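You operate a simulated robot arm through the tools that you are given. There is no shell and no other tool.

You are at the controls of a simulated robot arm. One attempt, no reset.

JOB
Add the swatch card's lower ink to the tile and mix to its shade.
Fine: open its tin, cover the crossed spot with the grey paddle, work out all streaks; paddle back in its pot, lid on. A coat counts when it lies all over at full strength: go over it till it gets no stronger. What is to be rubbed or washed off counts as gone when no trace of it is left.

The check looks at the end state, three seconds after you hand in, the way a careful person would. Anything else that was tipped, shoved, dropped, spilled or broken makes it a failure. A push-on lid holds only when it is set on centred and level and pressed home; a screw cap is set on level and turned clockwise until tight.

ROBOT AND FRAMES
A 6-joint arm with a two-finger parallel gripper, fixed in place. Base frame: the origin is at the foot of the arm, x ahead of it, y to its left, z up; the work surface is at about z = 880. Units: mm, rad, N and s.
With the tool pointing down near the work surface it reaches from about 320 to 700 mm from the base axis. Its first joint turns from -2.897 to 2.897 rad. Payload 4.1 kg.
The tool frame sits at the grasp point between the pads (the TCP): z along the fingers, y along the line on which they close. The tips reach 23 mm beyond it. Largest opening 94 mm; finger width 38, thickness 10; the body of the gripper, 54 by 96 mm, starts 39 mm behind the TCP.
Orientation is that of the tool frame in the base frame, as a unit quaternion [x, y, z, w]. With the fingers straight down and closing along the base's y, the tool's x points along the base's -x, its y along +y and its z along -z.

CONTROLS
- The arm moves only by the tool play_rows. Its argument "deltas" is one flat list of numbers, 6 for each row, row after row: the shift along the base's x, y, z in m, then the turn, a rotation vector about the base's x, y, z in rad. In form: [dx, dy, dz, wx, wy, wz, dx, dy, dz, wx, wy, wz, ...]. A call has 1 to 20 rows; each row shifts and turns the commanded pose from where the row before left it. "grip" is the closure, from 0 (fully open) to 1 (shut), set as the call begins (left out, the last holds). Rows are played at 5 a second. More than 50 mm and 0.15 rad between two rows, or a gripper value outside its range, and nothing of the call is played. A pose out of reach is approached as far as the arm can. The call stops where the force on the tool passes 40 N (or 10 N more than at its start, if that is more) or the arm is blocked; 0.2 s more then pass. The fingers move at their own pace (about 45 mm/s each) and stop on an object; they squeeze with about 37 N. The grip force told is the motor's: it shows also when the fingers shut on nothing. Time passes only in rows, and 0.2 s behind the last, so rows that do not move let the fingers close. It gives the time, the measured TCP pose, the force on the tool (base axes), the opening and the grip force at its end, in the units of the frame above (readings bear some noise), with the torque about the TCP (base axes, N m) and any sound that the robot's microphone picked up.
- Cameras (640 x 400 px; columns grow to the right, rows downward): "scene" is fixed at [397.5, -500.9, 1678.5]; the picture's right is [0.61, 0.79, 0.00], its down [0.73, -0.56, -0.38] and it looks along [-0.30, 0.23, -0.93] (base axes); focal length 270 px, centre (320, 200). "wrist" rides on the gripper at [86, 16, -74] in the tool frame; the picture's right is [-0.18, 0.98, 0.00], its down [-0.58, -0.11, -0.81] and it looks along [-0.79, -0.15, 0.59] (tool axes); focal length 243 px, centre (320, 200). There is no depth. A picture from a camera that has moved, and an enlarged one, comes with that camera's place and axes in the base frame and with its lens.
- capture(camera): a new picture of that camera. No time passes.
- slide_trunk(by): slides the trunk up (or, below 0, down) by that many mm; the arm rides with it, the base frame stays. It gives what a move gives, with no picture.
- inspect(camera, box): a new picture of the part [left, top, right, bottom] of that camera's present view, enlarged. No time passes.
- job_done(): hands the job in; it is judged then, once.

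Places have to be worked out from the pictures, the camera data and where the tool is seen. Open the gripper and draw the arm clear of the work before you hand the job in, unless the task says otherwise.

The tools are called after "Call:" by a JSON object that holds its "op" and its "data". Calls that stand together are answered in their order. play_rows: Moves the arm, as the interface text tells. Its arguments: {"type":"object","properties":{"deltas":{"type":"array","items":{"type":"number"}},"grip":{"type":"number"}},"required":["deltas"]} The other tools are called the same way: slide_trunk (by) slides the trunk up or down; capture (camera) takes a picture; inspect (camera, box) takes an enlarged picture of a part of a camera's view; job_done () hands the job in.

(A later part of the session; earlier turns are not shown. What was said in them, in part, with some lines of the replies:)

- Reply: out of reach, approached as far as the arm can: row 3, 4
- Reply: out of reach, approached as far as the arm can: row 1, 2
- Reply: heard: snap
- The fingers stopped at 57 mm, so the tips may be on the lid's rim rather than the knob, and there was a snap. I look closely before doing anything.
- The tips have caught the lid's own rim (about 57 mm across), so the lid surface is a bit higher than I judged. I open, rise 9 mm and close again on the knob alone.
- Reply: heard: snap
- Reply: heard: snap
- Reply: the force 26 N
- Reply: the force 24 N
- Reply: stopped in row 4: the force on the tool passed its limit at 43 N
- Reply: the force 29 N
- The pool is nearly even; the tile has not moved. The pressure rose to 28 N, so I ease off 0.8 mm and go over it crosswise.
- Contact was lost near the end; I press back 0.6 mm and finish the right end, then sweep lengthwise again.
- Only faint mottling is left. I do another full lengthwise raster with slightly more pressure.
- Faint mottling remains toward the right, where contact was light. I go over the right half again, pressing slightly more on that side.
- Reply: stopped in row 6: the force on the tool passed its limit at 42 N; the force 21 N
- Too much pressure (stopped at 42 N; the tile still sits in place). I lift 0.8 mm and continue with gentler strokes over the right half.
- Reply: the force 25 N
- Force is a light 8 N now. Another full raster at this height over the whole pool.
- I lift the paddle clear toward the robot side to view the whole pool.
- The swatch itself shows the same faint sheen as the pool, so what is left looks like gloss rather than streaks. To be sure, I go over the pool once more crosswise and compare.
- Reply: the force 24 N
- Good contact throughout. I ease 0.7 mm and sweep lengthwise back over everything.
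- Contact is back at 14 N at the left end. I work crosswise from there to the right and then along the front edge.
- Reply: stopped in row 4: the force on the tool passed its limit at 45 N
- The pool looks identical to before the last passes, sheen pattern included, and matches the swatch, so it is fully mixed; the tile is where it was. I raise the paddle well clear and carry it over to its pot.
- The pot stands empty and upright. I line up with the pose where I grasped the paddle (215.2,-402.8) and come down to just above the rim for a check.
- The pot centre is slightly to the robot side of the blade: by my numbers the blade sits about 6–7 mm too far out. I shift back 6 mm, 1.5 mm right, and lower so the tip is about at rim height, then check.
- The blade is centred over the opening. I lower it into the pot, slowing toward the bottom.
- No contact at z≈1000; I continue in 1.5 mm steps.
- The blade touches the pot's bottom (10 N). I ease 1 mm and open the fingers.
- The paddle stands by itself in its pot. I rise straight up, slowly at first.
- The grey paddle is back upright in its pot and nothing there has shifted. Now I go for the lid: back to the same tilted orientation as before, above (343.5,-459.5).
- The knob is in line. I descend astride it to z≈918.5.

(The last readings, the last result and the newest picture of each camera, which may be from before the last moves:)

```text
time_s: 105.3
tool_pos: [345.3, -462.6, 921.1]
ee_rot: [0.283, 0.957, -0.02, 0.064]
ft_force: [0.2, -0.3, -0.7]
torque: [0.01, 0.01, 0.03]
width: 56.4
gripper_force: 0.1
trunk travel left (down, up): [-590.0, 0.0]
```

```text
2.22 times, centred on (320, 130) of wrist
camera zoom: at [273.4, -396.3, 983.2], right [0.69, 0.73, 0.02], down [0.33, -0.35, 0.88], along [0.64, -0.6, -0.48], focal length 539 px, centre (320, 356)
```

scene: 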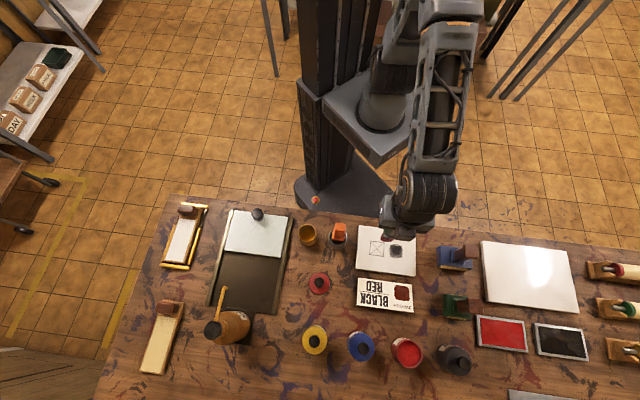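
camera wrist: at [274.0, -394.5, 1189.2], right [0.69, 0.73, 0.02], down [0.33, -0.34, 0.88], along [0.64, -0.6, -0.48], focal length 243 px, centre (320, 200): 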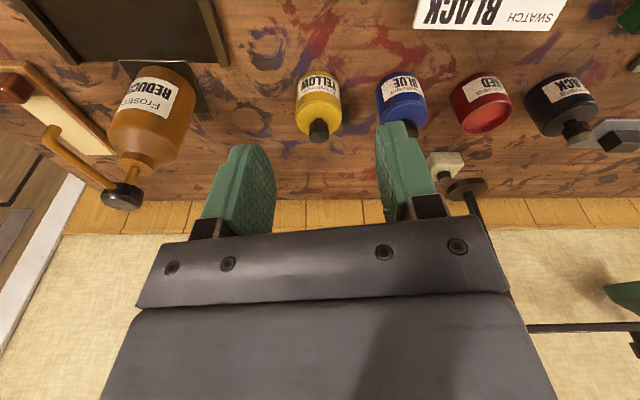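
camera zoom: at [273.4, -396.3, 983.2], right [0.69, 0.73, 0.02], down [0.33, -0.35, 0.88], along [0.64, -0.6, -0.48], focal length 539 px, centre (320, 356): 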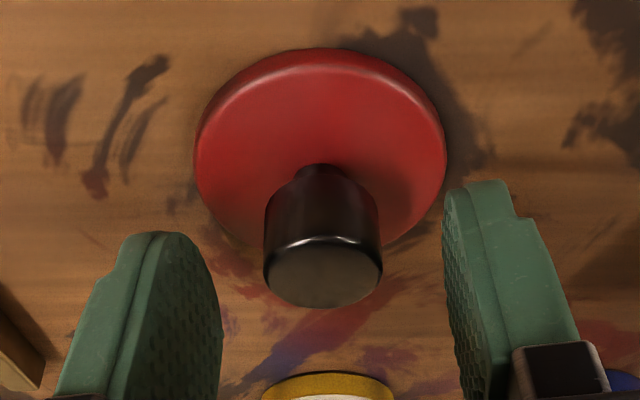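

I'm about 4 mm high and 3 mm too far out compared with the earlier grip. I correct that, then close on the knob.

Call:
{"op": "play_rows", "data": {"deltas": [-0.0019, 0.0024, -0.002, 0, 0, 0, 0, 0, -0.0022, 0, 0, 0, 0, 0, 0, 0, 0, 0]}}

Call:
{"op": "inspect", "data": {"camera": "wrist", "box": [220, 40, 420, 220]}}

```text
time_s: 106.1
tool_pos: [342.2, -458.8, 917.8]
ee_rot: [0.283, 0.957, -0.019, 0.064]
ft_force: [0.2, 0.5, 0.4]
torque: [-0.01, -0.02, 0.0]
width: 56.5
gripper_force: 0.1
trunk travel left (down, up): [-590.0, 0.0]
```

```text
2.22 times, centred on (320, 130) of wrist
camera zoom: at [271.3, -393.6, 979.3], right [0.69, 0.73, 0.02], down [0.33, -0.34, 0.88], along [0.64, -0.6, -0.48], focal length 539 px, centre (320, 356)
```

zoom: 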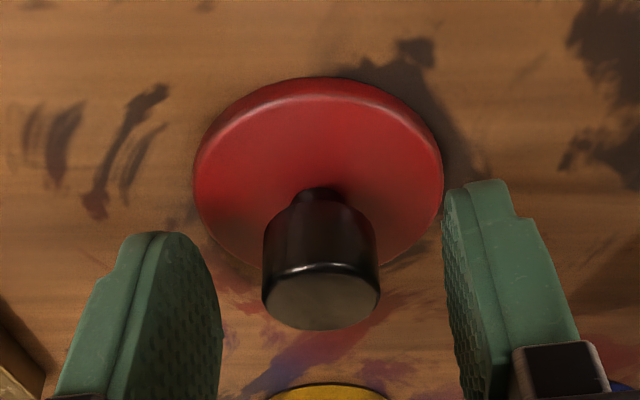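

Call:
{"op": "play_rows", "data": {"deltas": [0, 0, 0, 0, 0, 0, 0, 0, 0, 0, 0, 0, 0, 0, 0, 0, 0, 0, 0, 0, 0, 0, 0, 0, 0, 0, 0, 0, 0, 0], "grip": 1}}

Call:
{"op": "inspect", "data": {"camera": "wrist", "box": [240, 60, 400, 210]}}

```text
time_s: 107.3
tool_pos: [342.6, -459.6, 916.7]
ee_rot: [0.284, 0.957, -0.02, 0.064]
ft_force: [0.0, -0.4, -0.3]
torque: [0.02, 0.0, 0.02]
width: 24.6
gripper_force: 37.4
trunk travel left (down, up): [-590.0, 0.0]
```

```text
2.67 times, centred on (320, 135) of wrist
camera zoom: at [271.2, -393.6, 979.3], right [0.69, 0.73, 0.02], down [0.33, -0.35, 0.88], along [0.64, -0.6, -0.48], focal length 647 px, centre (320, 373)
```

zoom: 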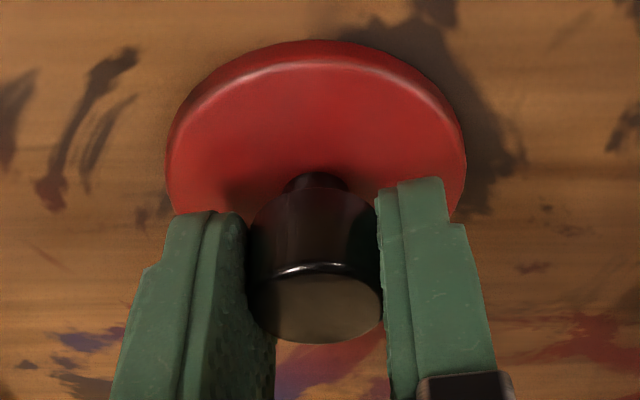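

Held (24.6 mm), same seat on the knob as before. I lift the lid and carry it level back over the red tin along the reverse path.

Call:
{"op": "play_rows", "data": {"deltas": [0, 0, 0.015, 0, 0, 0, 0, 0, 0.035, 0, 0, 0, 0, 0, 0.04, 0, 0, 0, 0, 0, 0.04, 0, 0, 0, 0.033, 0.009, 0, 0, 0, 0, 0.033, 0.009, 0, 0, 0, 0, 0.033, 0.009, 0, 0, 0, 0, 0.033, 0.009, 0, 0, 0, 0, 0.033, 0.009, 0, 0, 0, 0, 0.033, 0.009, 0, 0, 0, 0, 0.033, 0.009, -0.005, 0, 0, 0, 0.025, 0.006, -0.01, 0, 0, 0, 0.01, 0.001, -0.015, 0, 0, 0, 0, 0, 0, 0, 0, 0]}}

Call:
{"op": "capture", "data": {"camera": "wrist"}}

Call:
{"op": "inspect", "data": {"camera": "wrist", "box": [230, 0, 410, 180]}}

Call:
{"op": "inspect", "data": {"camera": "scene", "box": [370, 310, 450, 380]}}

```text
time_s: 110.3
tool_pos: [607.9, -389.6, 1017.2]
ee_rot: [0.282, 0.957, -0.019, 0.065]
ft_force: [0.1, -0.6, -0.6]
torque: [-0.02, -0.01, -0.01]
width: 24.5
gripper_force: 36.9
trunk travel left (down, up): [-590.0, 0.0]
```

```text
taken
camera wrist: at [536.4, -323.0, 1079.1], right [0.69, 0.73, 0.02], down [0.34, -0.34, 0.88], along [0.64, -0.6, -0.48], focal length 243 px, centre (320, 200)
```

wrist: 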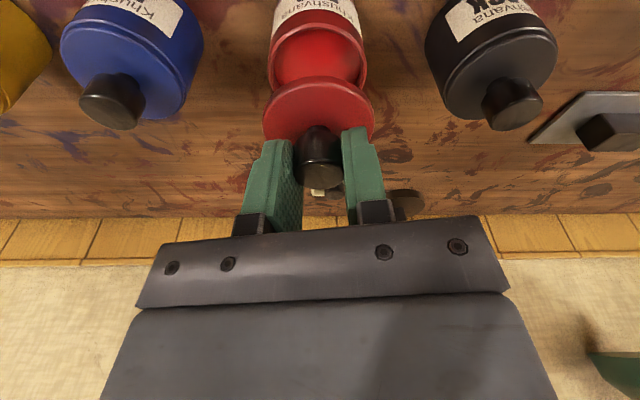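

```text
2.22 times, centred on (320, 90) of wrist
camera zoom: at [536.4, -323.0, 1079.1], right [0.69, 0.73, 0.02], down [0.34, -0.34, 0.88], along [0.64, -0.6, -0.48], focal length 539 px, centre (320, 444)
```

zoom: 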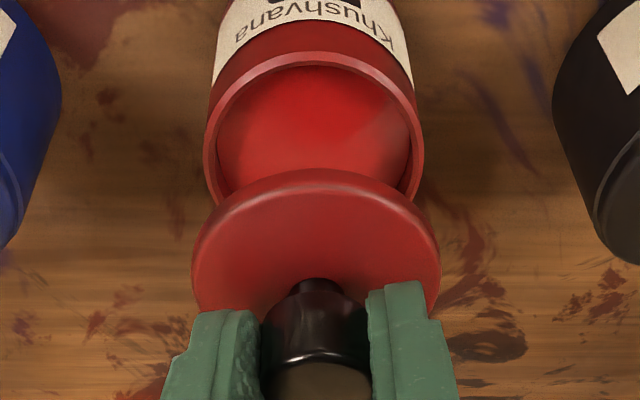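

```text
5.71 times, centred on (410, 345) of scene
camera zoom: at [397.5, -500.9, 1678.5], right [0.61, 0.79, 0.0], down [0.73, -0.56, -0.38], along [-0.3, 0.23, -0.93], focal length 1543 px, centre (-194, -629)
```

zoom: 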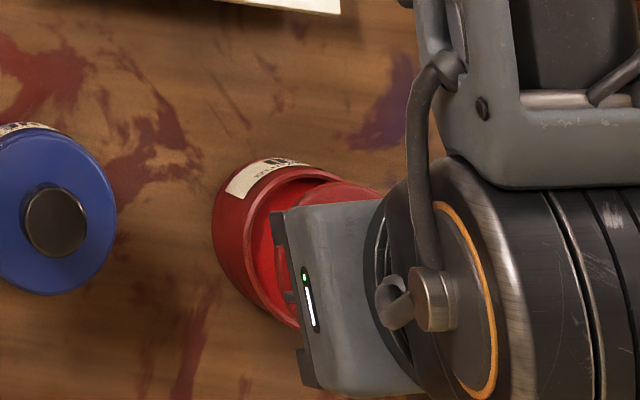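

The lid hangs level above the tin. I lower it to about 8 mm above its seat and check the centring.

Call:
{"op": "play_rows", "data": {"deltas": [0.0002, -0.0005, -0.012, 0, 0, 0, 0, 0, -0.012, 0, 0, 0, 0, 0, -0.009, 0, 0, 0, 0, 0, 0, 0, 0, 0]}}

Call:
{"op": "inspect", "data": {"camera": "wrist", "box": [240, 60, 400, 210]}}

Call:
{"op": "inspect", "data": {"camera": "wrist", "box": [260, 40, 380, 140]}}

Call:
{"op": "inspect", "data": {"camera": "scene", "box": [380, 320, 440, 370]}}

```text
time_s: 111.3
tool_pos: [609.3, -389.6, 984.2]
ee_rot: [0.283, 0.957, -0.02, 0.064]
ft_force: [0.3, -0.2, 0.0]
torque: [-0.03, 0.0, 0.02]
width: 24.4
gripper_force: 37.0
trunk travel left (down, up): [-590.0, 0.0]
```

```text
2.67 times, centred on (320, 135) of wrist
camera zoom: at [537.2, -324.0, 1046.0], right [0.69, 0.73, 0.02], down [0.33, -0.34, 0.88], along [0.64, -0.6, -0.48], focal length 647 px, centre (320, 373)
```

zoom: 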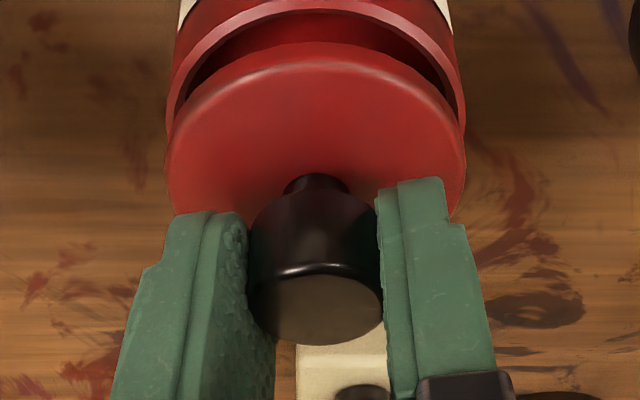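

```text
4.00 times, centred on (320, 90) of wrist
camera zoom: at [537.2, -324.0, 1046.0], right [0.69, 0.73, 0.02], down [0.33, -0.34, 0.88], along [0.64, -0.6, -0.48], focal length 970 px, centre (320, 640)
```

zoom: 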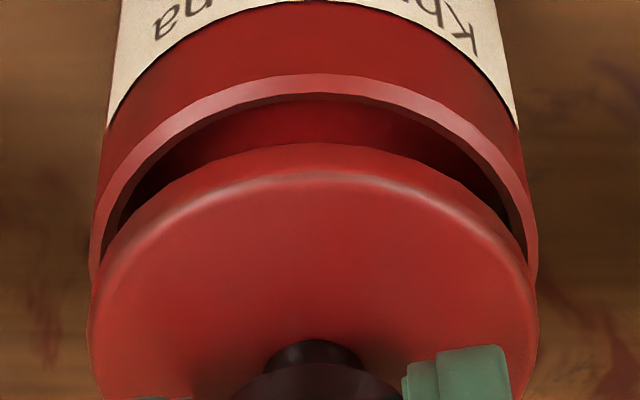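

```text
8.00 times, centred on (410, 345) of scene
camera zoom: at [397.5, -500.9, 1678.5], right [0.61, 0.79, 0.0], down [0.73, -0.56, -0.38], along [-0.3, 0.23, -0.93], focal length 2160 px, centre (-400, -960)
```

zoom: 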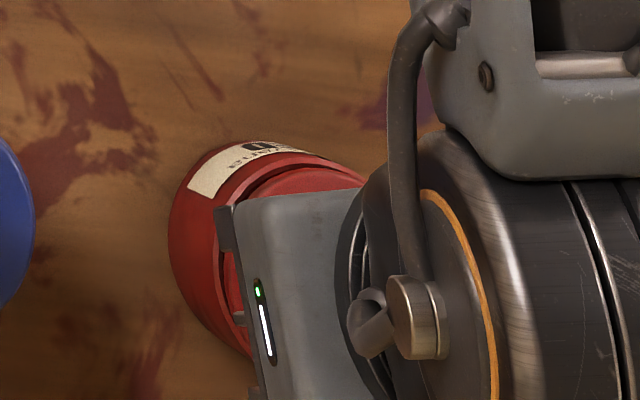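

The lid is centred on the opening. I lower it the last millimetres slowly until it meets the tin.

Call:
{"op": "play_rows", "data": {"deltas": [-0.0005, 0.0003, -0.002, 0, 0, 0, 0, 0, -0.002, 0, 0, 0, 0, 0, -0.002, 0, 0, 0, 0, 0, 0, 0, 0, 0]}}

Call:
{"op": "inspect", "data": {"camera": "wrist", "box": [260, 40, 380, 140]}}

```text
time_s: 112.3
tool_pos: [607.8, -388.9, 977.6]
ee_rot: [0.282, 0.957, -0.02, 0.064]
ft_force: [-0.3, 1.0, 0.2]
torque: [-0.03, -0.01, 0.0]
width: 24.4
gripper_force: 37.1
trunk travel left (down, up): [-590.0, 0.0]
```

```text
4.00 times, centred on (320, 90) of wrist
camera zoom: at [536.3, -323.2, 1039.8], right [0.69, 0.73, 0.02], down [0.33, -0.34, 0.88], along [0.64, -0.6, -0.48], focal length 970 px, centre (320, 640)
```

zoom: 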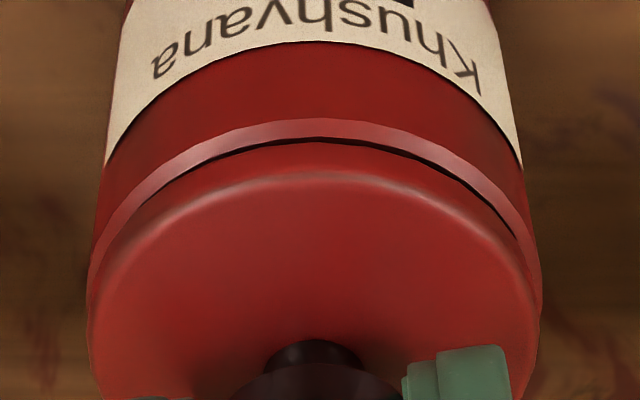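

Call:
{"op": "play_rows", "data": {"deltas": [0, 0, -0.001, 0, 0, 0, 0, 0, -0.001, 0, 0, 0, 0, 0, 0, 0, 0, 0]}}

Call:
{"op": "inspect", "data": {"camera": "wrist", "box": [260, 40, 380, 140]}}

```text
time_s: 113.1
tool_pos: [606.9, -390.4, 975.6]
ee_rot: [0.283, 0.957, -0.02, 0.064]
ft_force: [0.3, 0.2, -0.4]
torque: [0.0, 0.0, 0.01]
width: 24.2
gripper_force: 37.3
trunk travel left (down, up): [-590.0, 0.0]
```

```text
4.00 times, centred on (320, 90) of wrist
camera zoom: at [535.7, -323.9, 1037.5], right [0.69, 0.73, 0.02], down [0.33, -0.35, 0.88], along [0.64, -0.6, -0.48], focal length 970 px, centre (320, 640)
```

zoom: 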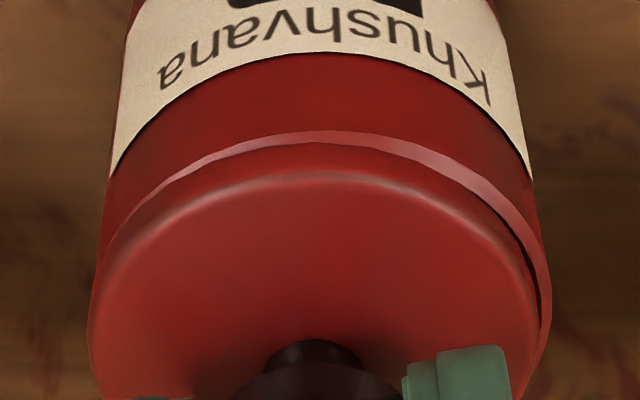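

The lid drifted about 1 mm left of centre. I correct that and lower further, a millimetre at a time.

Call:
{"op": "play_rows", "data": {"deltas": [0.0009, 0.0006, 0, 0, 0, 0, 0, 0, 0, 0, 0, 0]}}

Call:
{"op": "inspect", "data": {"camera": "wrist", "box": [260, 40, 380, 140]}}

```text
time_s: 113.7
tool_pos: [608.8, -388.7, 975.2]
ee_rot: [0.283, 0.957, -0.02, 0.064]
ft_force: [-0.1, 0.1, 2.2]
torque: [-0.01, 0.01, 0.05]
width: 24.3
gripper_force: 36.9
trunk travel left (down, up): [-590.0, 0.0]
```

```text
4.00 times, centred on (320, 90) of wrist
camera zoom: at [536.6, -323.4, 1037.3], right [0.69, 0.73, 0.02], down [0.33, -0.34, 0.88], along [0.64, -0.6, -0.48], focal length 970 px, centre (320, 640)
```

zoom: 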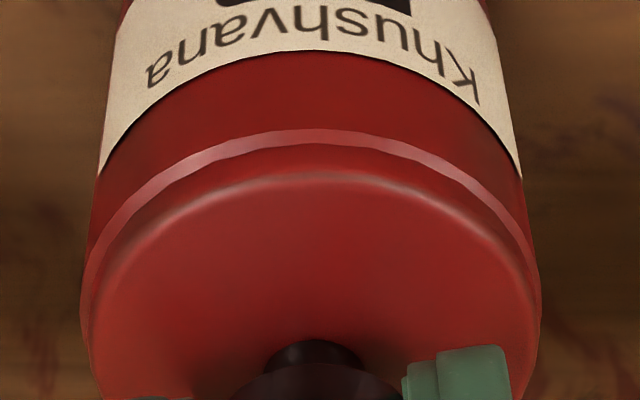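

Now it sits centred on the rim and touches (2 N). I press down.

Call:
{"op": "play_rows", "data": {"deltas": [0, 0, -0.001, 0, 0, 0, 0, 0, -0.001, 0, 0, 0, 0, 0, 0, 0, 0, 0]}}

Call:
{"op": "inspect", "data": {"camera": "wrist", "box": [260, 40, 380, 140]}}

```text
time_s: 114.5
tool_pos: [607.5, -388.6, 975.9]
ee_rot: [0.282, 0.957, -0.02, 0.065]
ft_force: [1.2, -0.6, 9.5]
torque: [0.15, 0.14, -0.01]
width: 24.4
gripper_force: 37.2
trunk travel left (down, up): [-590.0, 0.0]
```

```text
4.00 times, centred on (320, 90) of wrist
camera zoom: at [536.7, -323.3, 1036.9], right [0.69, 0.73, 0.02], down [0.33, -0.34, 0.88], along [0.65, -0.6, -0.48], focal length 970 px, centre (320, 640)
```

zoom: 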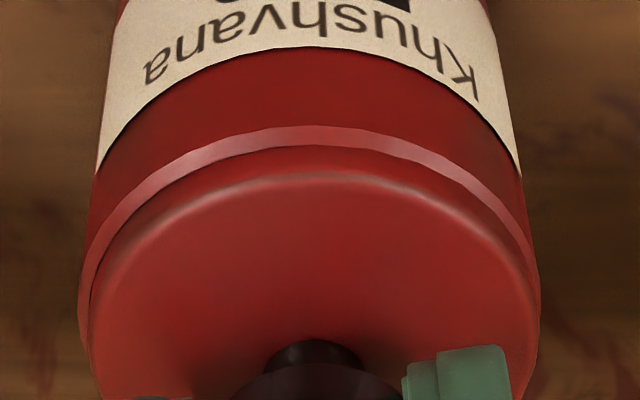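

Call:
{"op": "play_rows", "data": {"deltas": [0.0002, 0.0002, -0.001, 0, 0, 0, 0, 0, -0.001, 0, 0, 0, 0, 0, 0, 0, 0, 0]}}

Call:
{"op": "inspect", "data": {"camera": "wrist", "box": [240, 60, 400, 210]}}

```text
time_s: 115.3
tool_pos: [608.7, -390.2, 974.3]
ee_rot: [0.282, 0.957, -0.022, 0.068]
ft_force: [5.6, -2.2, 23.9]
torque: [0.13, 0.08, -0.02]
width: 24.5
gripper_force: 37.4
trunk travel left (down, up): [-590.0, 0.0]
```

```text
2.67 times, centred on (320, 135) of wrist
camera zoom: at [536.2, -323.1, 1036.5], right [0.69, 0.73, 0.02], down [0.33, -0.34, 0.88], along [0.65, -0.6, -0.47], focal length 647 px, centre (320, 373)
```

zoom: 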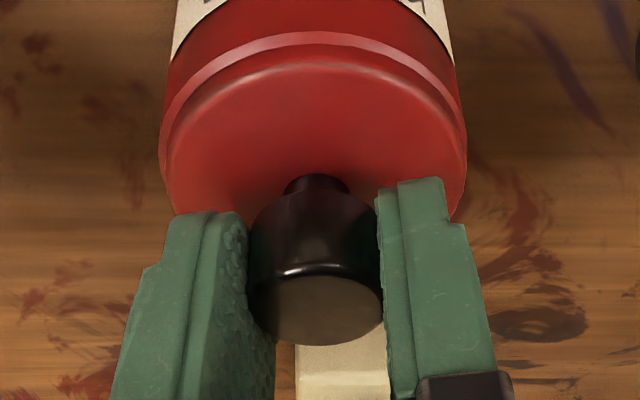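

Call:
{"op": "play_rows", "data": {"deltas": [0, 0, -0.001, 0, 0, 0, 0, 0, 0, 0, 0, 0]}}

Call:
{"op": "inspect", "data": {"camera": "wrist", "box": [260, 40, 380, 140]}}

```text
time_s: 115.9
tool_pos: [608.5, -390.1, 975.1]
ee_rot: [0.282, 0.957, -0.021, 0.067]
ft_force: [5.7, -3.2, 30.2]
torque: [0.16, 0.18, -0.03]
width: 24.5
gripper_force: 36.1
trunk travel left (down, up): [-590.0, 0.0]
```

```text
4.00 times, centred on (320, 90) of wrist
camera zoom: at [536.1, -323.0, 1036.3], right [0.69, 0.73, 0.02], down [0.33, -0.34, 0.88], along [0.65, -0.6, -0.47], focal length 970 px, centre (320, 640)
```

zoom: 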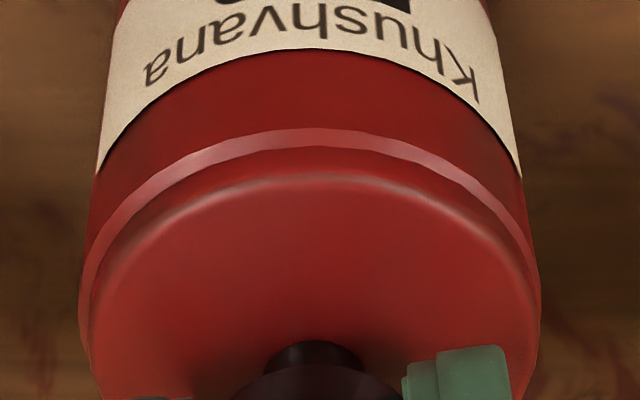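

Level ring all round at 30 N. I ease the push, open the fingers and see whether it is home.

Call:
{"op": "play_rows", "data": {"deltas": [0, 0, 0.001, 0, 0, 0, 0, 0, 0.0015, 0, 0, 0]}}

Call:
{"op": "play_rows", "data": {"deltas": [0, 0, 0, 0, 0, 0, 0, 0, 0, 0, 0, 0, 0, 0, 0, 0, 0, 0, 0, 0, 0, 0, 0, 0], "grip": 0.45}}

Call:
{"op": "inspect", "data": {"camera": "wrist", "box": [240, 60, 400, 210]}}

```text
time_s: 116.5
tool_pos: [607.4, -388.5, 975.4]
ee_rot: [0.283, 0.957, -0.02, 0.066]
ft_force: [6.2, -3.9, 21.2]
torque: [-0.19, -0.31, -0.02]
width: 24.2
gripper_force: 37.3
trunk travel left (down, up): [-590.0, 0.0]
```

```text
time_s: 117.5
tool_pos: [608.5, -389.6, 973.0]
ee_rot: [0.282, 0.957, -0.019, 0.063]
ft_force: [0.0, 0.7, 0.3]
torque: [-0.03, 0.0, 0.02]
width: 51.5
gripper_force: 0.0
trunk travel left (down, up): [-590.0, 0.0]
heard: snap
```

```text
2.67 times, centred on (320, 135) of wrist
camera zoom: at [537.0, -323.3, 1034.9], right [0.69, 0.73, 0.02], down [0.34, -0.35, 0.88], along [0.64, -0.6, -0.48], focal length 647 px, centre (320, 373)
```

zoom: 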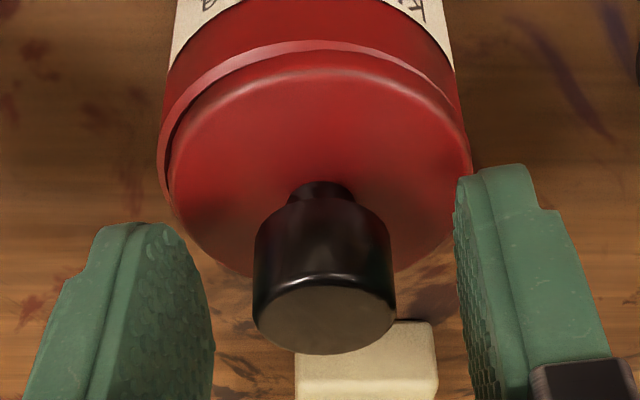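

A snap was heard on release, but the lid looks slightly shifted to the right. I rise straight up and look at it properly from both cameras.

Call:
{"op": "play_rows", "data": {"deltas": [0, 0, 0.01, 0, 0, 0, 0, 0, 0.02, 0, 0, 0, -0.004, 0.003, 0.02, 0, 0, 0, -0.02, 0.013, 0.01, 0, 0, 0, -0.02, 0.013, 0, 0, 0, 0, 0, 0, 0, 0, 0, 0]}}

Call:
{"op": "inspect", "data": {"camera": "wrist", "box": [260, 0, 380, 120]}}

Call:
{"op": "inspect", "data": {"camera": "scene", "box": [380, 320, 440, 380]}}

```text
time_s: 118.9
tool_pos: [565.7, -360.3, 1033.1]
ee_rot: [0.284, 0.957, -0.019, 0.064]
ft_force: [-0.4, -0.6, 0.3]
torque: [-0.02, 0.0, 0.03]
width: 51.7
gripper_force: 0.1
trunk travel left (down, up): [-590.0, 0.0]
```

```text
3.33 times, centred on (320, 60) of wrist
camera zoom: at [494.1, -294.5, 1094.6], right [0.69, 0.73, 0.02], down [0.33, -0.34, 0.88], along [0.64, -0.6, -0.48], focal length 809 px, centre (320, 667)
```

zoom: 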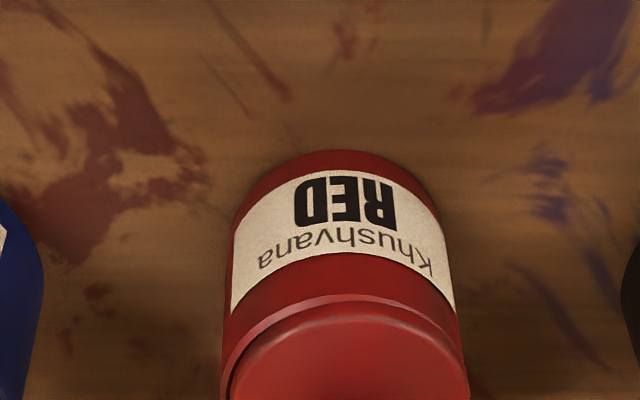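

```text
6.67 times, centred on (410, 350) of scene
camera zoom: at [397.5, -500.9, 1678.5], right [0.61, 0.79, 0.0], down [0.73, -0.56, -0.38], along [-0.3, 0.23, -0.93], focal length 1800 px, centre (-280, -800)
```

zoom: 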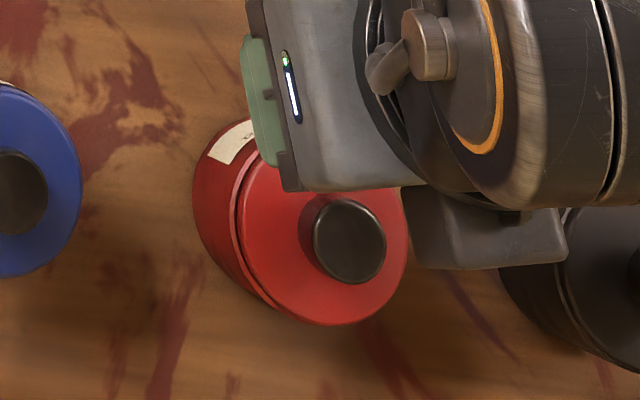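

Compared with the first view of the closed tin, the lid lies about 1.5 mm too far toward image right, so it isn't home. I go back, take the knob again and re-centre it.

Call:
{"op": "play_rows", "data": {"deltas": [0.02, -0.013, 0, 0, 0, 0, 0.02, -0.013, -0.01, 0, 0, 0, 0.004, -0.003, -0.02, 0, 0, 0, 0, 0, -0.02, 0, 0, 0, 0, 0, -0.008, 0, 0, 0, 0, 0, 0, 0, 0, 0]}}

Call:
{"op": "inspect", "data": {"camera": "wrist", "box": [240, 60, 400, 210]}}

```text
time_s: 120.3
tool_pos: [607.8, -389.0, 974.8]
ee_rot: [0.283, 0.957, -0.02, 0.064]
ft_force: [0.0, 0.7, 0.2]
torque: [-0.04, -0.01, -0.03]
width: 51.7
gripper_force: 0.0
trunk travel left (down, up): [-590.0, 0.0]
```

```text
2.67 times, centred on (320, 135) of wrist
camera zoom: at [537.3, -323.2, 1036.7], right [0.69, 0.73, 0.02], down [0.33, -0.34, 0.88], along [0.64, -0.6, -0.48], focal length 647 px, centre (320, 373)
```

zoom: 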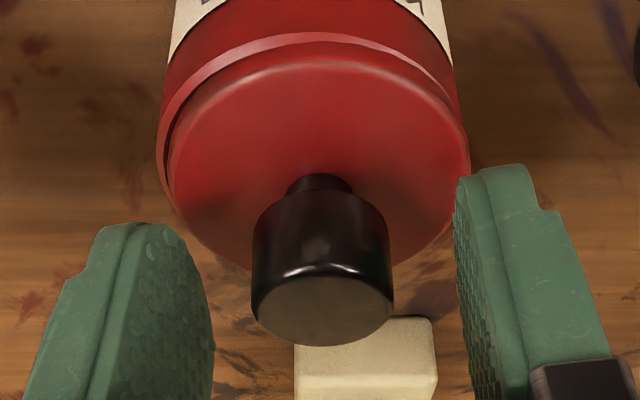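

The lid is about 1 mm right of centre; closing on the knob will draw it back left. I close the gripper and compare.

Call:
{"op": "play_rows", "data": {"deltas": [0, 0, 0, 0, 0, 0, 0, 0, 0, 0, 0, 0, 0, 0, 0, 0, 0, 0, 0, 0, 0, 0, 0, 0, 0, 0, 0, 0, 0, 0], "grip": 1}}

Call:
{"op": "inspect", "data": {"camera": "wrist", "box": [240, 60, 400, 210]}}

Call:
{"op": "inspect", "data": {"camera": "wrist", "box": [260, 40, 380, 140]}}

```text
time_s: 121.5
tool_pos: [609.1, -388.5, 975.3]
ee_rot: [0.283, 0.957, -0.021, 0.064]
ft_force: [0.1, 0.2, 0.5]
torque: [-0.01, -0.01, -0.03]
width: 24.6
gripper_force: 36.5
trunk travel left (down, up): [-590.0, 0.0]
heard: snap
```

```text
2.67 times, centred on (320, 135) of wrist
camera zoom: at [537.3, -323.3, 1036.8], right [0.69, 0.73, 0.02], down [0.33, -0.35, 0.88], along [0.64, -0.6, -0.48], focal length 647 px, centre (320, 373)
```

zoom: 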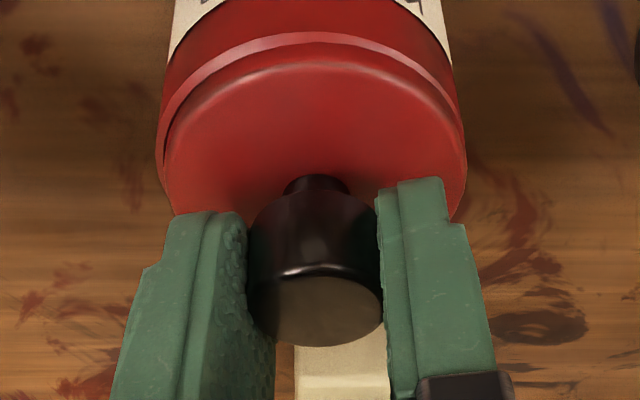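

```text
4.00 times, centred on (320, 90) of wrist
camera zoom: at [537.3, -323.3, 1036.8], right [0.69, 0.73, 0.02], down [0.33, -0.35, 0.88], along [0.64, -0.6, -0.48], focal length 970 px, centre (320, 640)
```

zoom: 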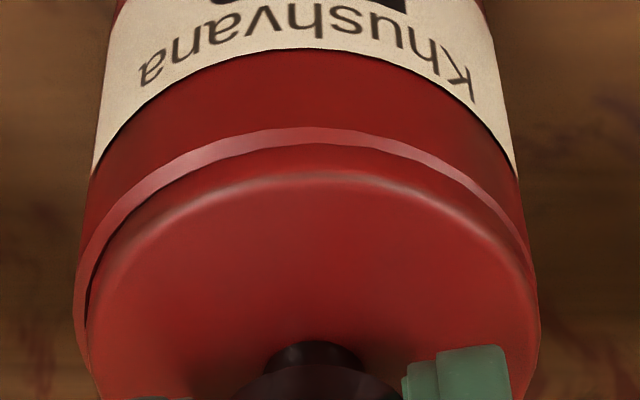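

It is drawn back close to centre (within about half a mm). I lift it 3 mm, shift half a mm left and set it down again gently.

Call:
{"op": "play_rows", "data": {"deltas": [0, 0, 0.0015, 0, 0, 0, 0, 0, 0.0015, 0, 0, 0, -0.0003, -0.0004, 0.001, 0, 0, 0, 0, 0, 0, 0, 0, 0]}}

Call:
{"op": "inspect", "data": {"camera": "wrist", "box": [260, 40, 380, 140]}}

```text
time_s: 122.5
tool_pos: [607.4, -388.0, 979.4]
ee_rot: [0.283, 0.957, -0.019, 0.064]
ft_force: [0.1, -0.1, 0.6]
torque: [0.01, 0.03, 0.0]
width: 24.5
gripper_force: 37.2
trunk travel left (down, up): [-590.0, 0.0]
```

```text
4.00 times, centred on (320, 90) of wrist
camera zoom: at [536.7, -323.2, 1041.2], right [0.69, 0.73, 0.02], down [0.33, -0.35, 0.88], along [0.64, -0.6, -0.48], focal length 970 px, centre (320, 640)
```

zoom: 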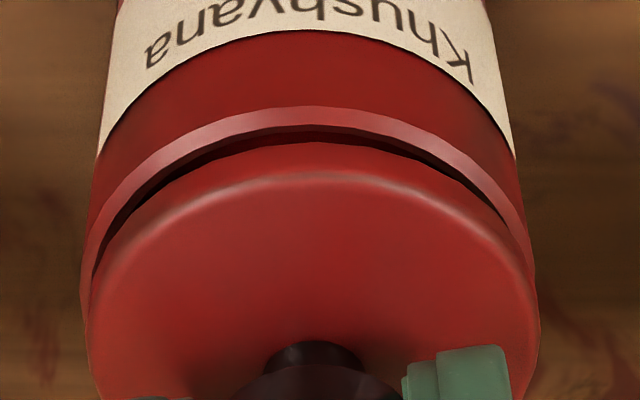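

Call:
{"op": "play_rows", "data": {"deltas": [-0.0002, -0.0003, -0.0015, 0, 0, 0, 0, 0, -0.0015, 0, 0, 0, 0, 0, -0.001, 0, 0, 0, 0, 0, 0, 0, 0, 0]}}

Call:
{"op": "inspect", "data": {"camera": "wrist", "box": [260, 40, 380, 140]}}

```text
time_s: 123.5
tool_pos: [608.4, -389.1, 974.7]
ee_rot: [0.284, 0.957, -0.02, 0.064]
ft_force: [0.1, 0.1, 0.7]
torque: [-0.02, -0.01, -0.03]
width: 24.4
gripper_force: 37.6
trunk travel left (down, up): [-590.0, 0.0]
```

```text
4.00 times, centred on (320, 90) of wrist
camera zoom: at [536.4, -323.7, 1036.6], right [0.69, 0.73, 0.02], down [0.33, -0.34, 0.88], along [0.64, -0.6, -0.48], focal length 970 px, centre (320, 640)
```

zoom: 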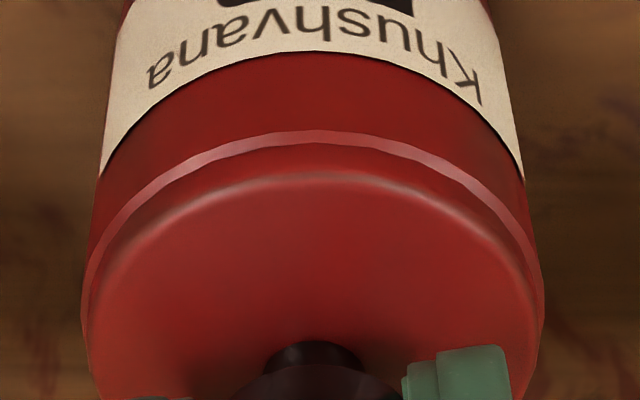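

Call:
{"op": "play_rows", "data": {"deltas": [0.0002, 0.0002, -0.001, 0, 0, 0, 0, 0, 0, 0, 0, 0]}}

Call:
{"op": "inspect", "data": {"camera": "wrist", "box": [260, 40, 380, 140]}}

```text
time_s: 124.1
tool_pos: [608.4, -389.8, 975.3]
ee_rot: [0.283, 0.957, -0.02, 0.066]
ft_force: [-1.5, -0.4, 5.5]
torque: [0.08, 0.09, 0.02]
width: 24.4
gripper_force: 37.6
trunk travel left (down, up): [-590.0, 0.0]
```

```text
4.00 times, centred on (320, 90) of wrist
camera zoom: at [536.5, -323.7, 1036.5], right [0.69, 0.73, 0.02], down [0.33, -0.34, 0.88], along [0.64, -0.6, -0.48], focal length 970 px, centre (320, 640)
```

zoom: 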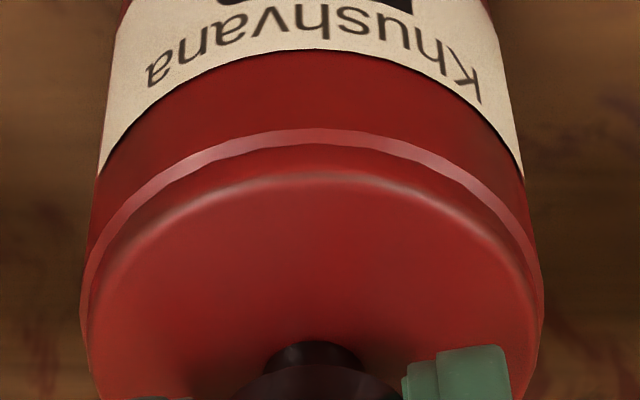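

Contact at 5 N with the lid at its original height. This time I open only slightly, so the fingers let go without dragging it.

Call:
{"op": "play_rows", "data": {"deltas": [0, 0, 0, 0, 0, 0, 0, 0, 0, 0, 0, 0, 0, 0, 0, 0, 0, 0], "grip": 0.71}}

Call:
{"op": "inspect", "data": {"camera": "wrist", "box": [240, 60, 400, 210]}}

Call:
{"op": "inspect", "data": {"camera": "wrist", "box": [260, 40, 380, 140]}}

```text
time_s: 124.9
tool_pos: [609.7, -389.4, 973.5]
ee_rot: [0.282, 0.957, -0.019, 0.064]
ft_force: [0.1, 0.4, 0.0]
torque: [0.03, -0.02, -0.02]
width: 27.5
gripper_force: 0.1
trunk travel left (down, up): [-590.0, 0.0]
heard: snap
```

```text
2.67 times, centred on (320, 135) of wrist
camera zoom: at [536.9, -323.8, 1035.6], right [0.69, 0.73, 0.02], down [0.33, -0.34, 0.88], along [0.64, -0.6, -0.48], focal length 647 px, centre (320, 373)
```

zoom: 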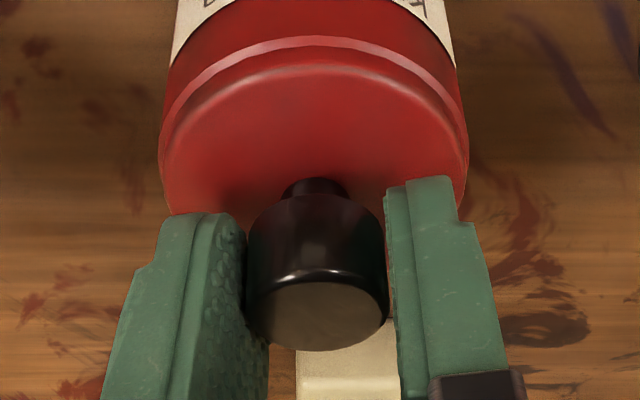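

```text
4.00 times, centred on (320, 90) of wrist
camera zoom: at [536.9, -323.8, 1035.6], right [0.69, 0.73, 0.02], down [0.33, -0.34, 0.88], along [0.64, -0.6, -0.48], focal length 970 px, centre (320, 640)
```

zoom: 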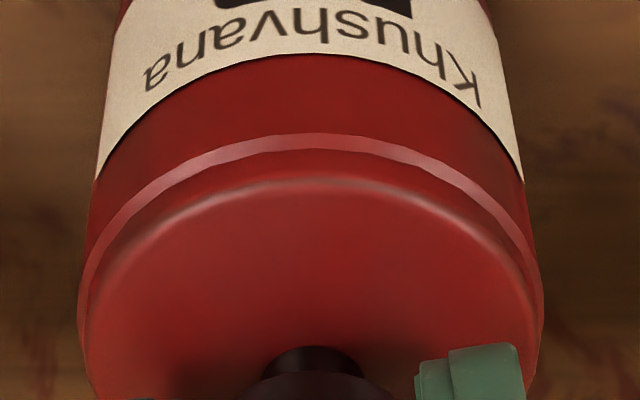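

Now the lid sits symmetric on the rim, with a snap heard. To be sure it is pressed home, I open wide, rise, close the fingers and press on the knob's top from above.

Call:
{"op": "play_rows", "data": {"deltas": [0, 0, 0, 0, 0, 0, 0, 0, 0, 0, 0, 0, 0, 0, 0.01, 0, 0, 0, 0, 0, 0.015, 0, 0, 0, 0, 0, 0.02, 0, 0, 0], "grip": 0.5}}

Call:
{"op": "play_rows", "data": {"deltas": [0, 0, 0, 0, 0, 0, 0, 0, 0, 0, 0, 0, 0, 0, 0, 0, 0, 0, 0, 0, 0, 0, 0, 0], "grip": 1}}

Call:
{"op": "capture", "data": {"camera": "wrist"}}

Call:
{"op": "inspect", "data": {"camera": "scene", "box": [380, 320, 440, 380]}}

```text
time_s: 126.1
tool_pos: [608.2, -388.3, 1017.9]
ee_rot: [0.283, 0.957, -0.02, 0.064]
ft_force: [-0.3, 1.0, 0.3]
torque: [0.0, -0.02, -0.01]
width: 47.1
gripper_force: 0.2
trunk travel left (down, up): [-590.0, 0.0]
```

```text
time_s: 127.1
tool_pos: [608.4, -390.5, 1018.5]
ee_rot: [0.284, 0.957, -0.02, 0.064]
ft_force: [-0.4, 0.3, -0.2]
torque: [0.01, 0.02, 0.0]
width: 0.0
gripper_force: 36.9
trunk travel left (down, up): [-590.0, 0.0]
```

```text
taken
camera wrist: at [536.8, -323.7, 1081.4], right [0.69, 0.73, 0.02], down [0.33, -0.34, 0.88], along [0.64, -0.6, -0.48], focal length 243 px, centre (320, 200)
```

wrist: 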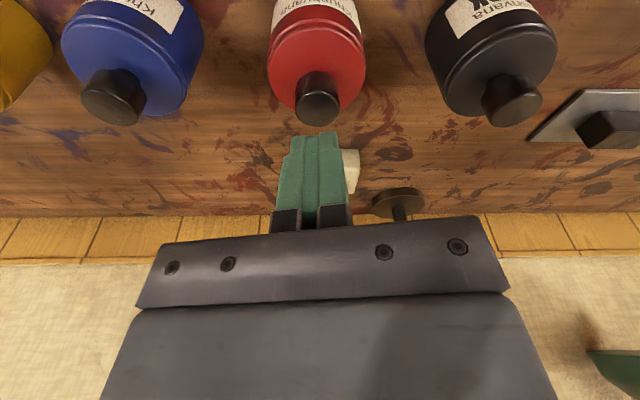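

```text
6.67 times, centred on (410, 350) of scene
camera zoom: at [397.5, -500.9, 1678.5], right [0.61, 0.79, 0.0], down [0.73, -0.56, -0.38], along [-0.3, 0.23, -0.93], focal length 1800 px, centre (-280, -800)
```

zoom: 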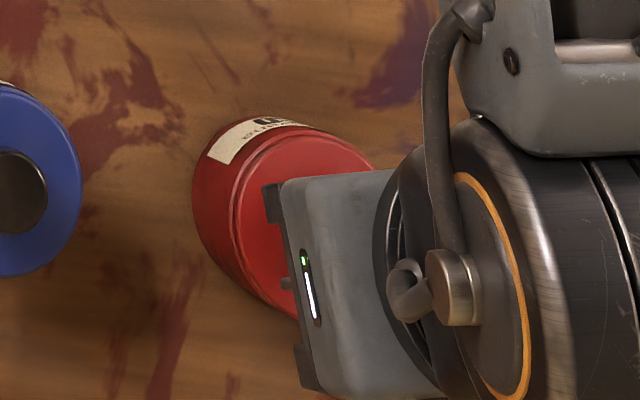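

The closed fingertips are right above the knob. I come down to just above it and then press in small steps.

Call:
{"op": "play_rows", "data": {"deltas": [-0.001, 0.0006, -0.012, 0, 0, 0, 0, 0, -0.008, 0, 0, 0, 0, 0, -0.002, 0, 0, 0, 0, 0, -0.002, 0, 0, 0, 0, 0, 0, 0, 0, 0]}}

Call:
{"op": "inspect", "data": {"camera": "wrist", "box": [240, 60, 400, 210]}}

```text
time_s: 128.3
tool_pos: [608.0, -388.8, 996.7]
ee_rot: [0.283, 0.957, -0.02, 0.066]
ft_force: [0.3, 1.3, 8.3]
torque: [0.09, 0.05, 0.01]
width: 0.0
gripper_force: 36.8
trunk travel left (down, up): [-590.0, 0.0]
```

```text
2.67 times, centred on (320, 135) of wrist
camera zoom: at [535.9, -322.7, 1058.3], right [0.69, 0.73, 0.02], down [0.33, -0.34, 0.88], along [0.65, -0.6, -0.48], focal length 647 px, centre (320, 373)
```

zoom: 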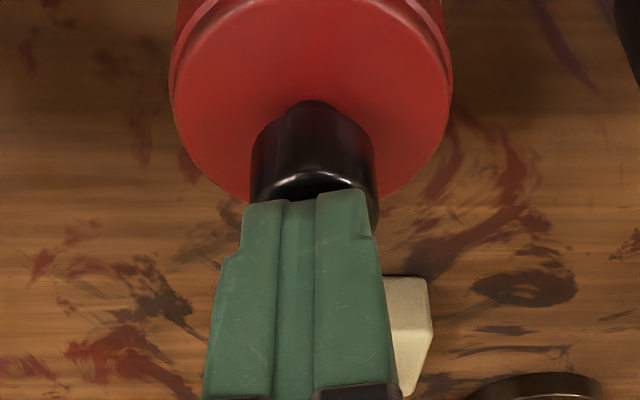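

Call:
{"op": "play_rows", "data": {"deltas": [0, 0, -0.001, 0, 0, 0, 0, 0, -0.001, 0, 0, 0, 0, 0, 0, 0, 0, 0]}}

```text
time_s: 129.1
tool_pos: [606.3, -389.0, 996.7]
ee_rot: [0.283, 0.957, -0.021, 0.067]
ft_force: [4.3, -0.9, 21.7]
torque: [0.15, 0.11, -0.04]
width: 0.3
gripper_force: 37.0
trunk travel left (down, up): [-590.0, 0.0]
```

Call:
{"op": "play_rows", "data": {"deltas": [0, 0, -0.001, 0, 0, 0, 0, 0, -0.0007, 0, 0, 0, 0, 0, 0, 0, 0, 0, 0, 0, 0, 0, 0, 0]}}

Call:
{"op": "inspect", "data": {"camera": "wrist", "box": [240, 40, 400, 190]}}

```text
time_s: 130.1
tool_pos: [607.2, -388.0, 995.4]
ee_rot: [0.281, 0.957, -0.02, 0.068]
ft_force: [4.7, -1.3, 29.2]
torque: [0.18, 0.14, -0.04]
width: 0.0
gripper_force: 36.9
trunk travel left (down, up): [-590.0, 0.0]
```

```text
2.67 times, centred on (320, 115) of wrist
camera zoom: at [534.7, -322.1, 1057.6], right [0.69, 0.73, 0.02], down [0.33, -0.34, 0.88], along [0.65, -0.6, -0.47], focal length 647 px, centre (320, 427)
```

zoom: 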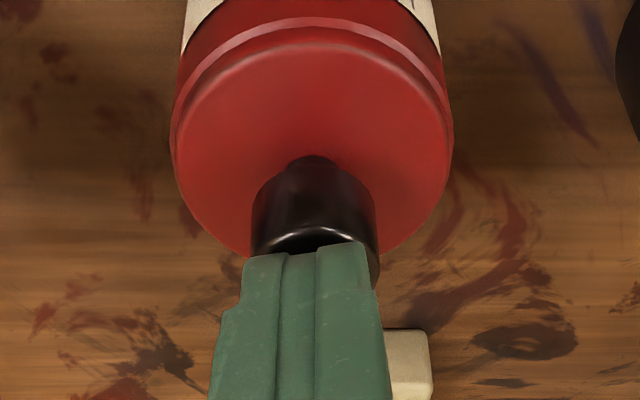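

Call:
{"op": "play_rows", "data": {"deltas": [0, 0, -0.0007, 0, 0, 0, 0, 0, 0, 0, 0, 0, 0, 0, 0, 0, 0, 0]}}

```text
time_s: 130.9
tool_pos: [606.5, -388.4, 995.5]
ee_rot: [0.282, 0.957, -0.021, 0.069]
ft_force: [5.2, -0.7, 31.6]
torque: [0.22, 0.14, -0.03]
width: 0.0
gripper_force: 37.1
trunk travel left (down, up): [-590.0, 0.0]
```

Pressed with about 32 N. I lift off straight up, back away and look at the lid.

Call:
{"op": "play_rows", "data": {"deltas": [0, 0, 0.004, 0, 0, 0, 0, 0, 0.01, 0, 0, 0, 0, 0, 0.02, 0, 0, 0, -0.015, 0.01, 0.02, 0, 0, 0, -0.03, 0.02, 0.01, 0, 0, 0, -0.035, 0.025, 0, 0, 0, 0, 0, 0, 0, 0, 0, 0]}}

Call:
{"op": "inspect", "data": {"camera": "scene", "box": [380, 320, 440, 380]}}

Call:
{"op": "capture", "data": {"camera": "wrist"}}

```text
time_s: 132.5
tool_pos: [525.1, -332.6, 1055.1]
ee_rot: [0.283, 0.957, -0.02, 0.064]
ft_force: [-0.2, 0.3, 0.2]
torque: [0.0, 0.01, 0.01]
width: 0.2
gripper_force: 37.1
trunk travel left (down, up): [-590.0, 0.0]
```

```text
6.67 times, centred on (410, 350) of scene
camera zoom: at [397.5, -500.9, 1678.5], right [0.61, 0.79, 0.0], down [0.73, -0.56, -0.38], along [-0.3, 0.23, -0.93], focal length 1800 px, centre (-280, -800)
```

zoom: 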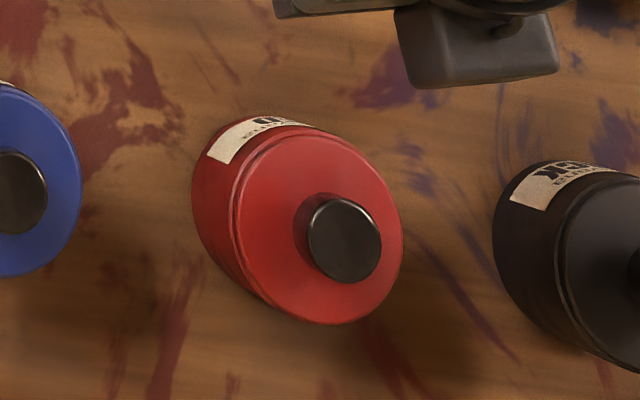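

```text
taken
camera wrist: at [454.6, -268.1, 1116.9], right [0.69, 0.73, 0.02], down [0.33, -0.34, 0.88], along [0.64, -0.6, -0.48], focal length 243 px, centre (320, 200)
```

wrist: 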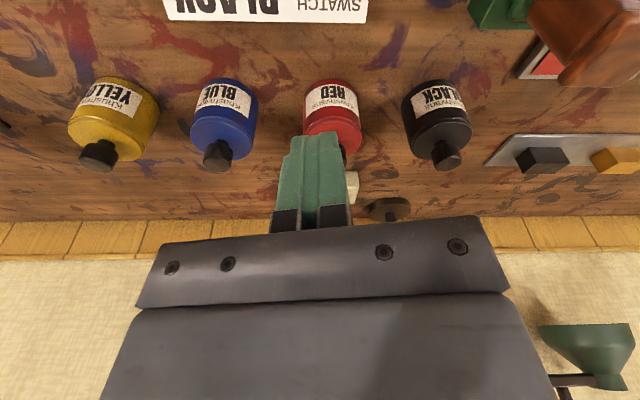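

The tin now looks exactly as it did closed at the start. I level the tool, open the gripper, draw the arm back and check the whole bench.

Call:
{"op": "play_rows", "data": {"deltas": [-0.03, 0.02, 0.02, 0.0377, 0.059, 0, -0.035, 0.025, 0.03, 0.0377, 0.059, 0, -0.035, 0.025, 0.04, 0, 0, 0, -0.035, 0.025, 0.045, 0, 0, 0, -0.035, 0.025, 0.045, 0, 0, 0, -0.02, 0.03, 0.045, 0, 0, 0, 0, 0.03, 0.03, 0, 0, 0, 0, 0, 0, 0, 0, 0], "grip": 0}}

Call:
{"op": "capture", "data": {"camera": "scene"}}

Call:
{"op": "inspect", "data": {"camera": "scene", "box": [280, 200, 440, 320]}}

Call:
{"op": "inspect", "data": {"camera": "scene", "box": [290, 300, 490, 400]}}

```text
refused: row 2 steps farther than a row can; nothing moved
```

```text
taken
```

scene: 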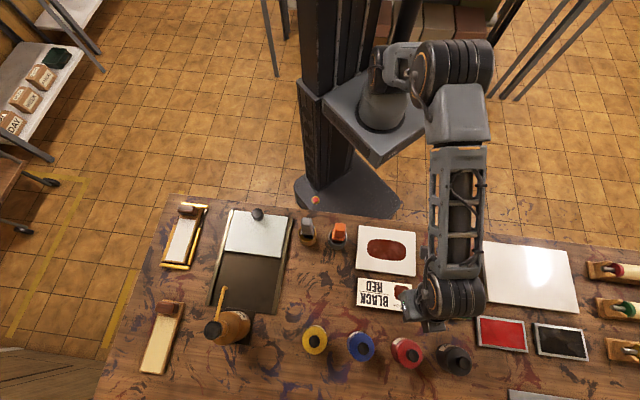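

```text
3.33 times, centred on (360, 260) of scene
camera zoom: at [397.5, -500.9, 1678.5], right [0.61, 0.79, 0.0], down [0.73, -0.56, -0.38], along [-0.3, 0.23, -0.93], focal length 900 px, centre (187, 0)
```

zoom: 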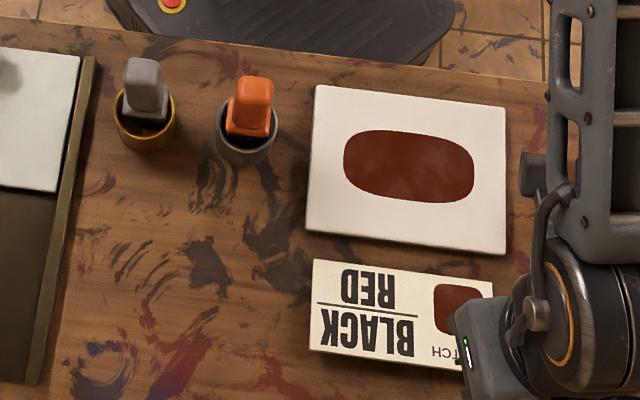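

```text
3.20 times, centred on (390, 350) of scene
camera zoom: at [397.5, -500.9, 1678.5], right [0.61, 0.79, 0.0], down [0.73, -0.56, -0.38], along [-0.3, 0.23, -0.93], focal length 864 px, centre (96, -280)
```

zoom: 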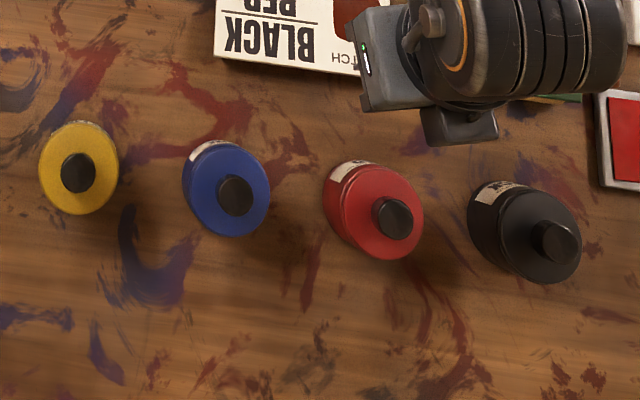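

That retreat was refused for step size; everything on the bench looks right. I repeat it with smaller steps.

Call:
{"op": "play_rows", "data": {"deltas": [-0.025, 0.018, 0.025, 0.0377, 0.059, 0, -0.025, 0.018, 0.025, 0.0377, 0.059, 0, -0.025, 0.018, 0.03, 0, 0, 0, -0.025, 0.018, 0.03, 0, 0, 0, -0.025, 0.018, 0.03, 0, 0, 0, -0.025, 0.018, 0.03, 0, 0, 0, -0.02, 0.02, 0.03, 0, 0, 0, 0, 0.02, 0.03, 0, 0, 0, 0, 0, 0, 0, 0, 0], "grip": 0}}

Call:
{"op": "capture", "data": {"camera": "scene"}}

Call:
{"op": "inspect", "data": {"camera": "scene", "box": [420, 220, 640, 400]}}

Call:
{"op": "inspect", "data": {"camera": "scene", "box": [380, 320, 440, 380]}}

Call:
{"op": "inspect", "data": {"camera": "scene", "box": [350, 220, 430, 320]}}

```text
time_s: 134.5
tool_pos: [356.7, -187.4, 1286.3]
ee_rot: [0.284, 0.959, -0.001, -0.003]
ft_force: [-0.5, 0.3, 0.2]
torque: [0.04, 0.0, -0.01]
width: 93.8
gripper_force: 0.0
trunk travel left (down, up): [-590.0, 0.0]
```

```text
taken
```

scene: 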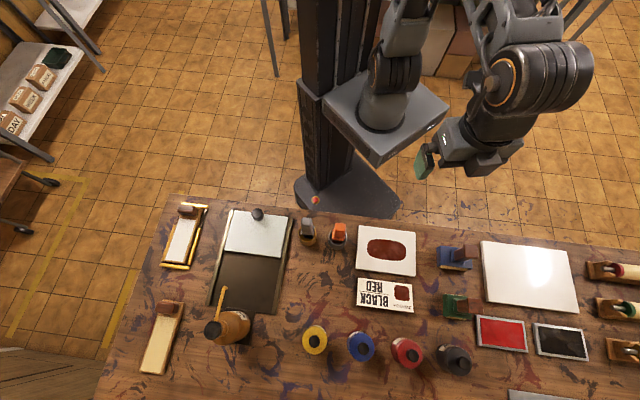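

```text
2.22 times, centred on (530, 310) of scene
camera zoom: at [397.5, -500.9, 1678.5], right [0.61, 0.79, 0.0], down [0.73, -0.56, -0.38], along [-0.3, 0.23, -0.93], focal length 600 px, centre (-147, -44)
```

zoom: 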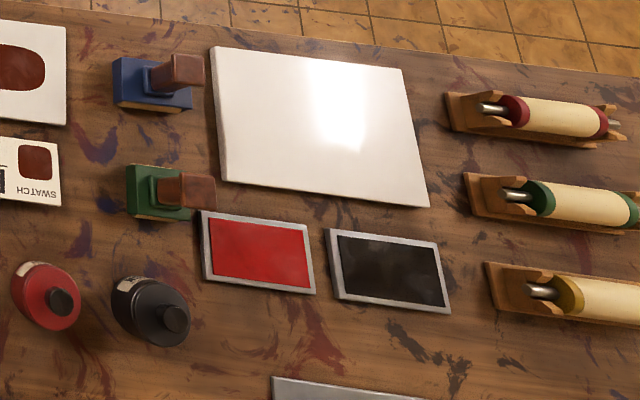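

```text
6.67 times, centred on (410, 350) of scene
camera zoom: at [397.5, -500.9, 1678.5], right [0.61, 0.79, 0.0], down [0.73, -0.56, -0.38], along [-0.3, 0.23, -0.93], focal length 1800 px, centre (-280, -800)
```

zoom: 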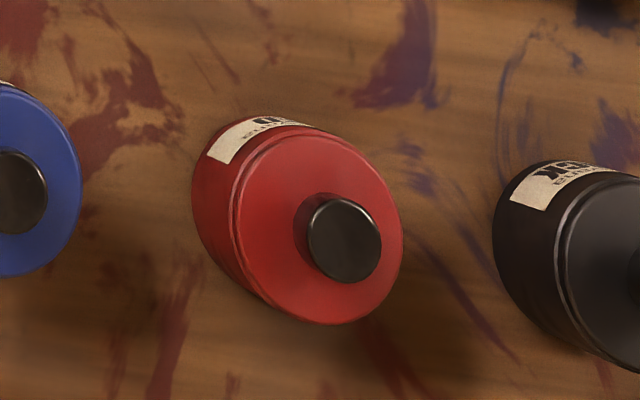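

```text
4.00 times, centred on (390, 270) of scene
camera zoom: at [397.5, -500.9, 1678.5], right [0.61, 0.79, 0.0], down [0.73, -0.56, -0.38], along [-0.3, 0.23, -0.93], focal length 1080 px, centre (40, -80)
```

zoom: 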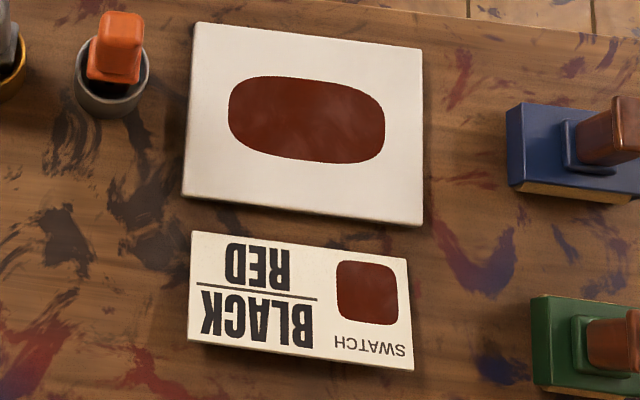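

Everything checks out from here:
- **Mix:** the pool matches the swatch, with no streaks left that more strokes change.
- **Paddle:** the grey paddle stands in its own pot.
- **Tin:** the red lid is centred, level and pressed home.
- **Bench:** nothing else has shifted.

The gripper is open and the arm is clear, so I hand the job in.

Call:
{"op": "job_done", "data": {}}

```text
The job is handed in.
```

I added the red ink to the tile and mixed it with the black until it matched the swatch, then handed the job in. I don't have the judge's result.

- **Ink:** Read the right way up, the card says BLACK over RED, so the lower ink is red. I opened the red tin and covered the crossed spot with the grey paddle.
- **Mix:** The red and black ran together into one pool over both spots. I worked it until more strokes changed nothing. A faint sheen is left on the pool. The swatch has the same sheen, so I took it as gloss, not streaks.
- **Paddle:** It stands upright in its own pot. It slid about 12 mm up in the grip when it touched the ink.
- **Tin:** The lid went on about 1 mm off centre the first time, so I took it off, centred it and pressed it down with about 32 N. The closed tin now looks the same as it did at the start.
- **Bench:** In the last pictures nothing else looks moved or spilled. The gripper is open and the arm is clear. The trunk is still 90 mm higher than at the start, because I needed the extra reach for the tin.
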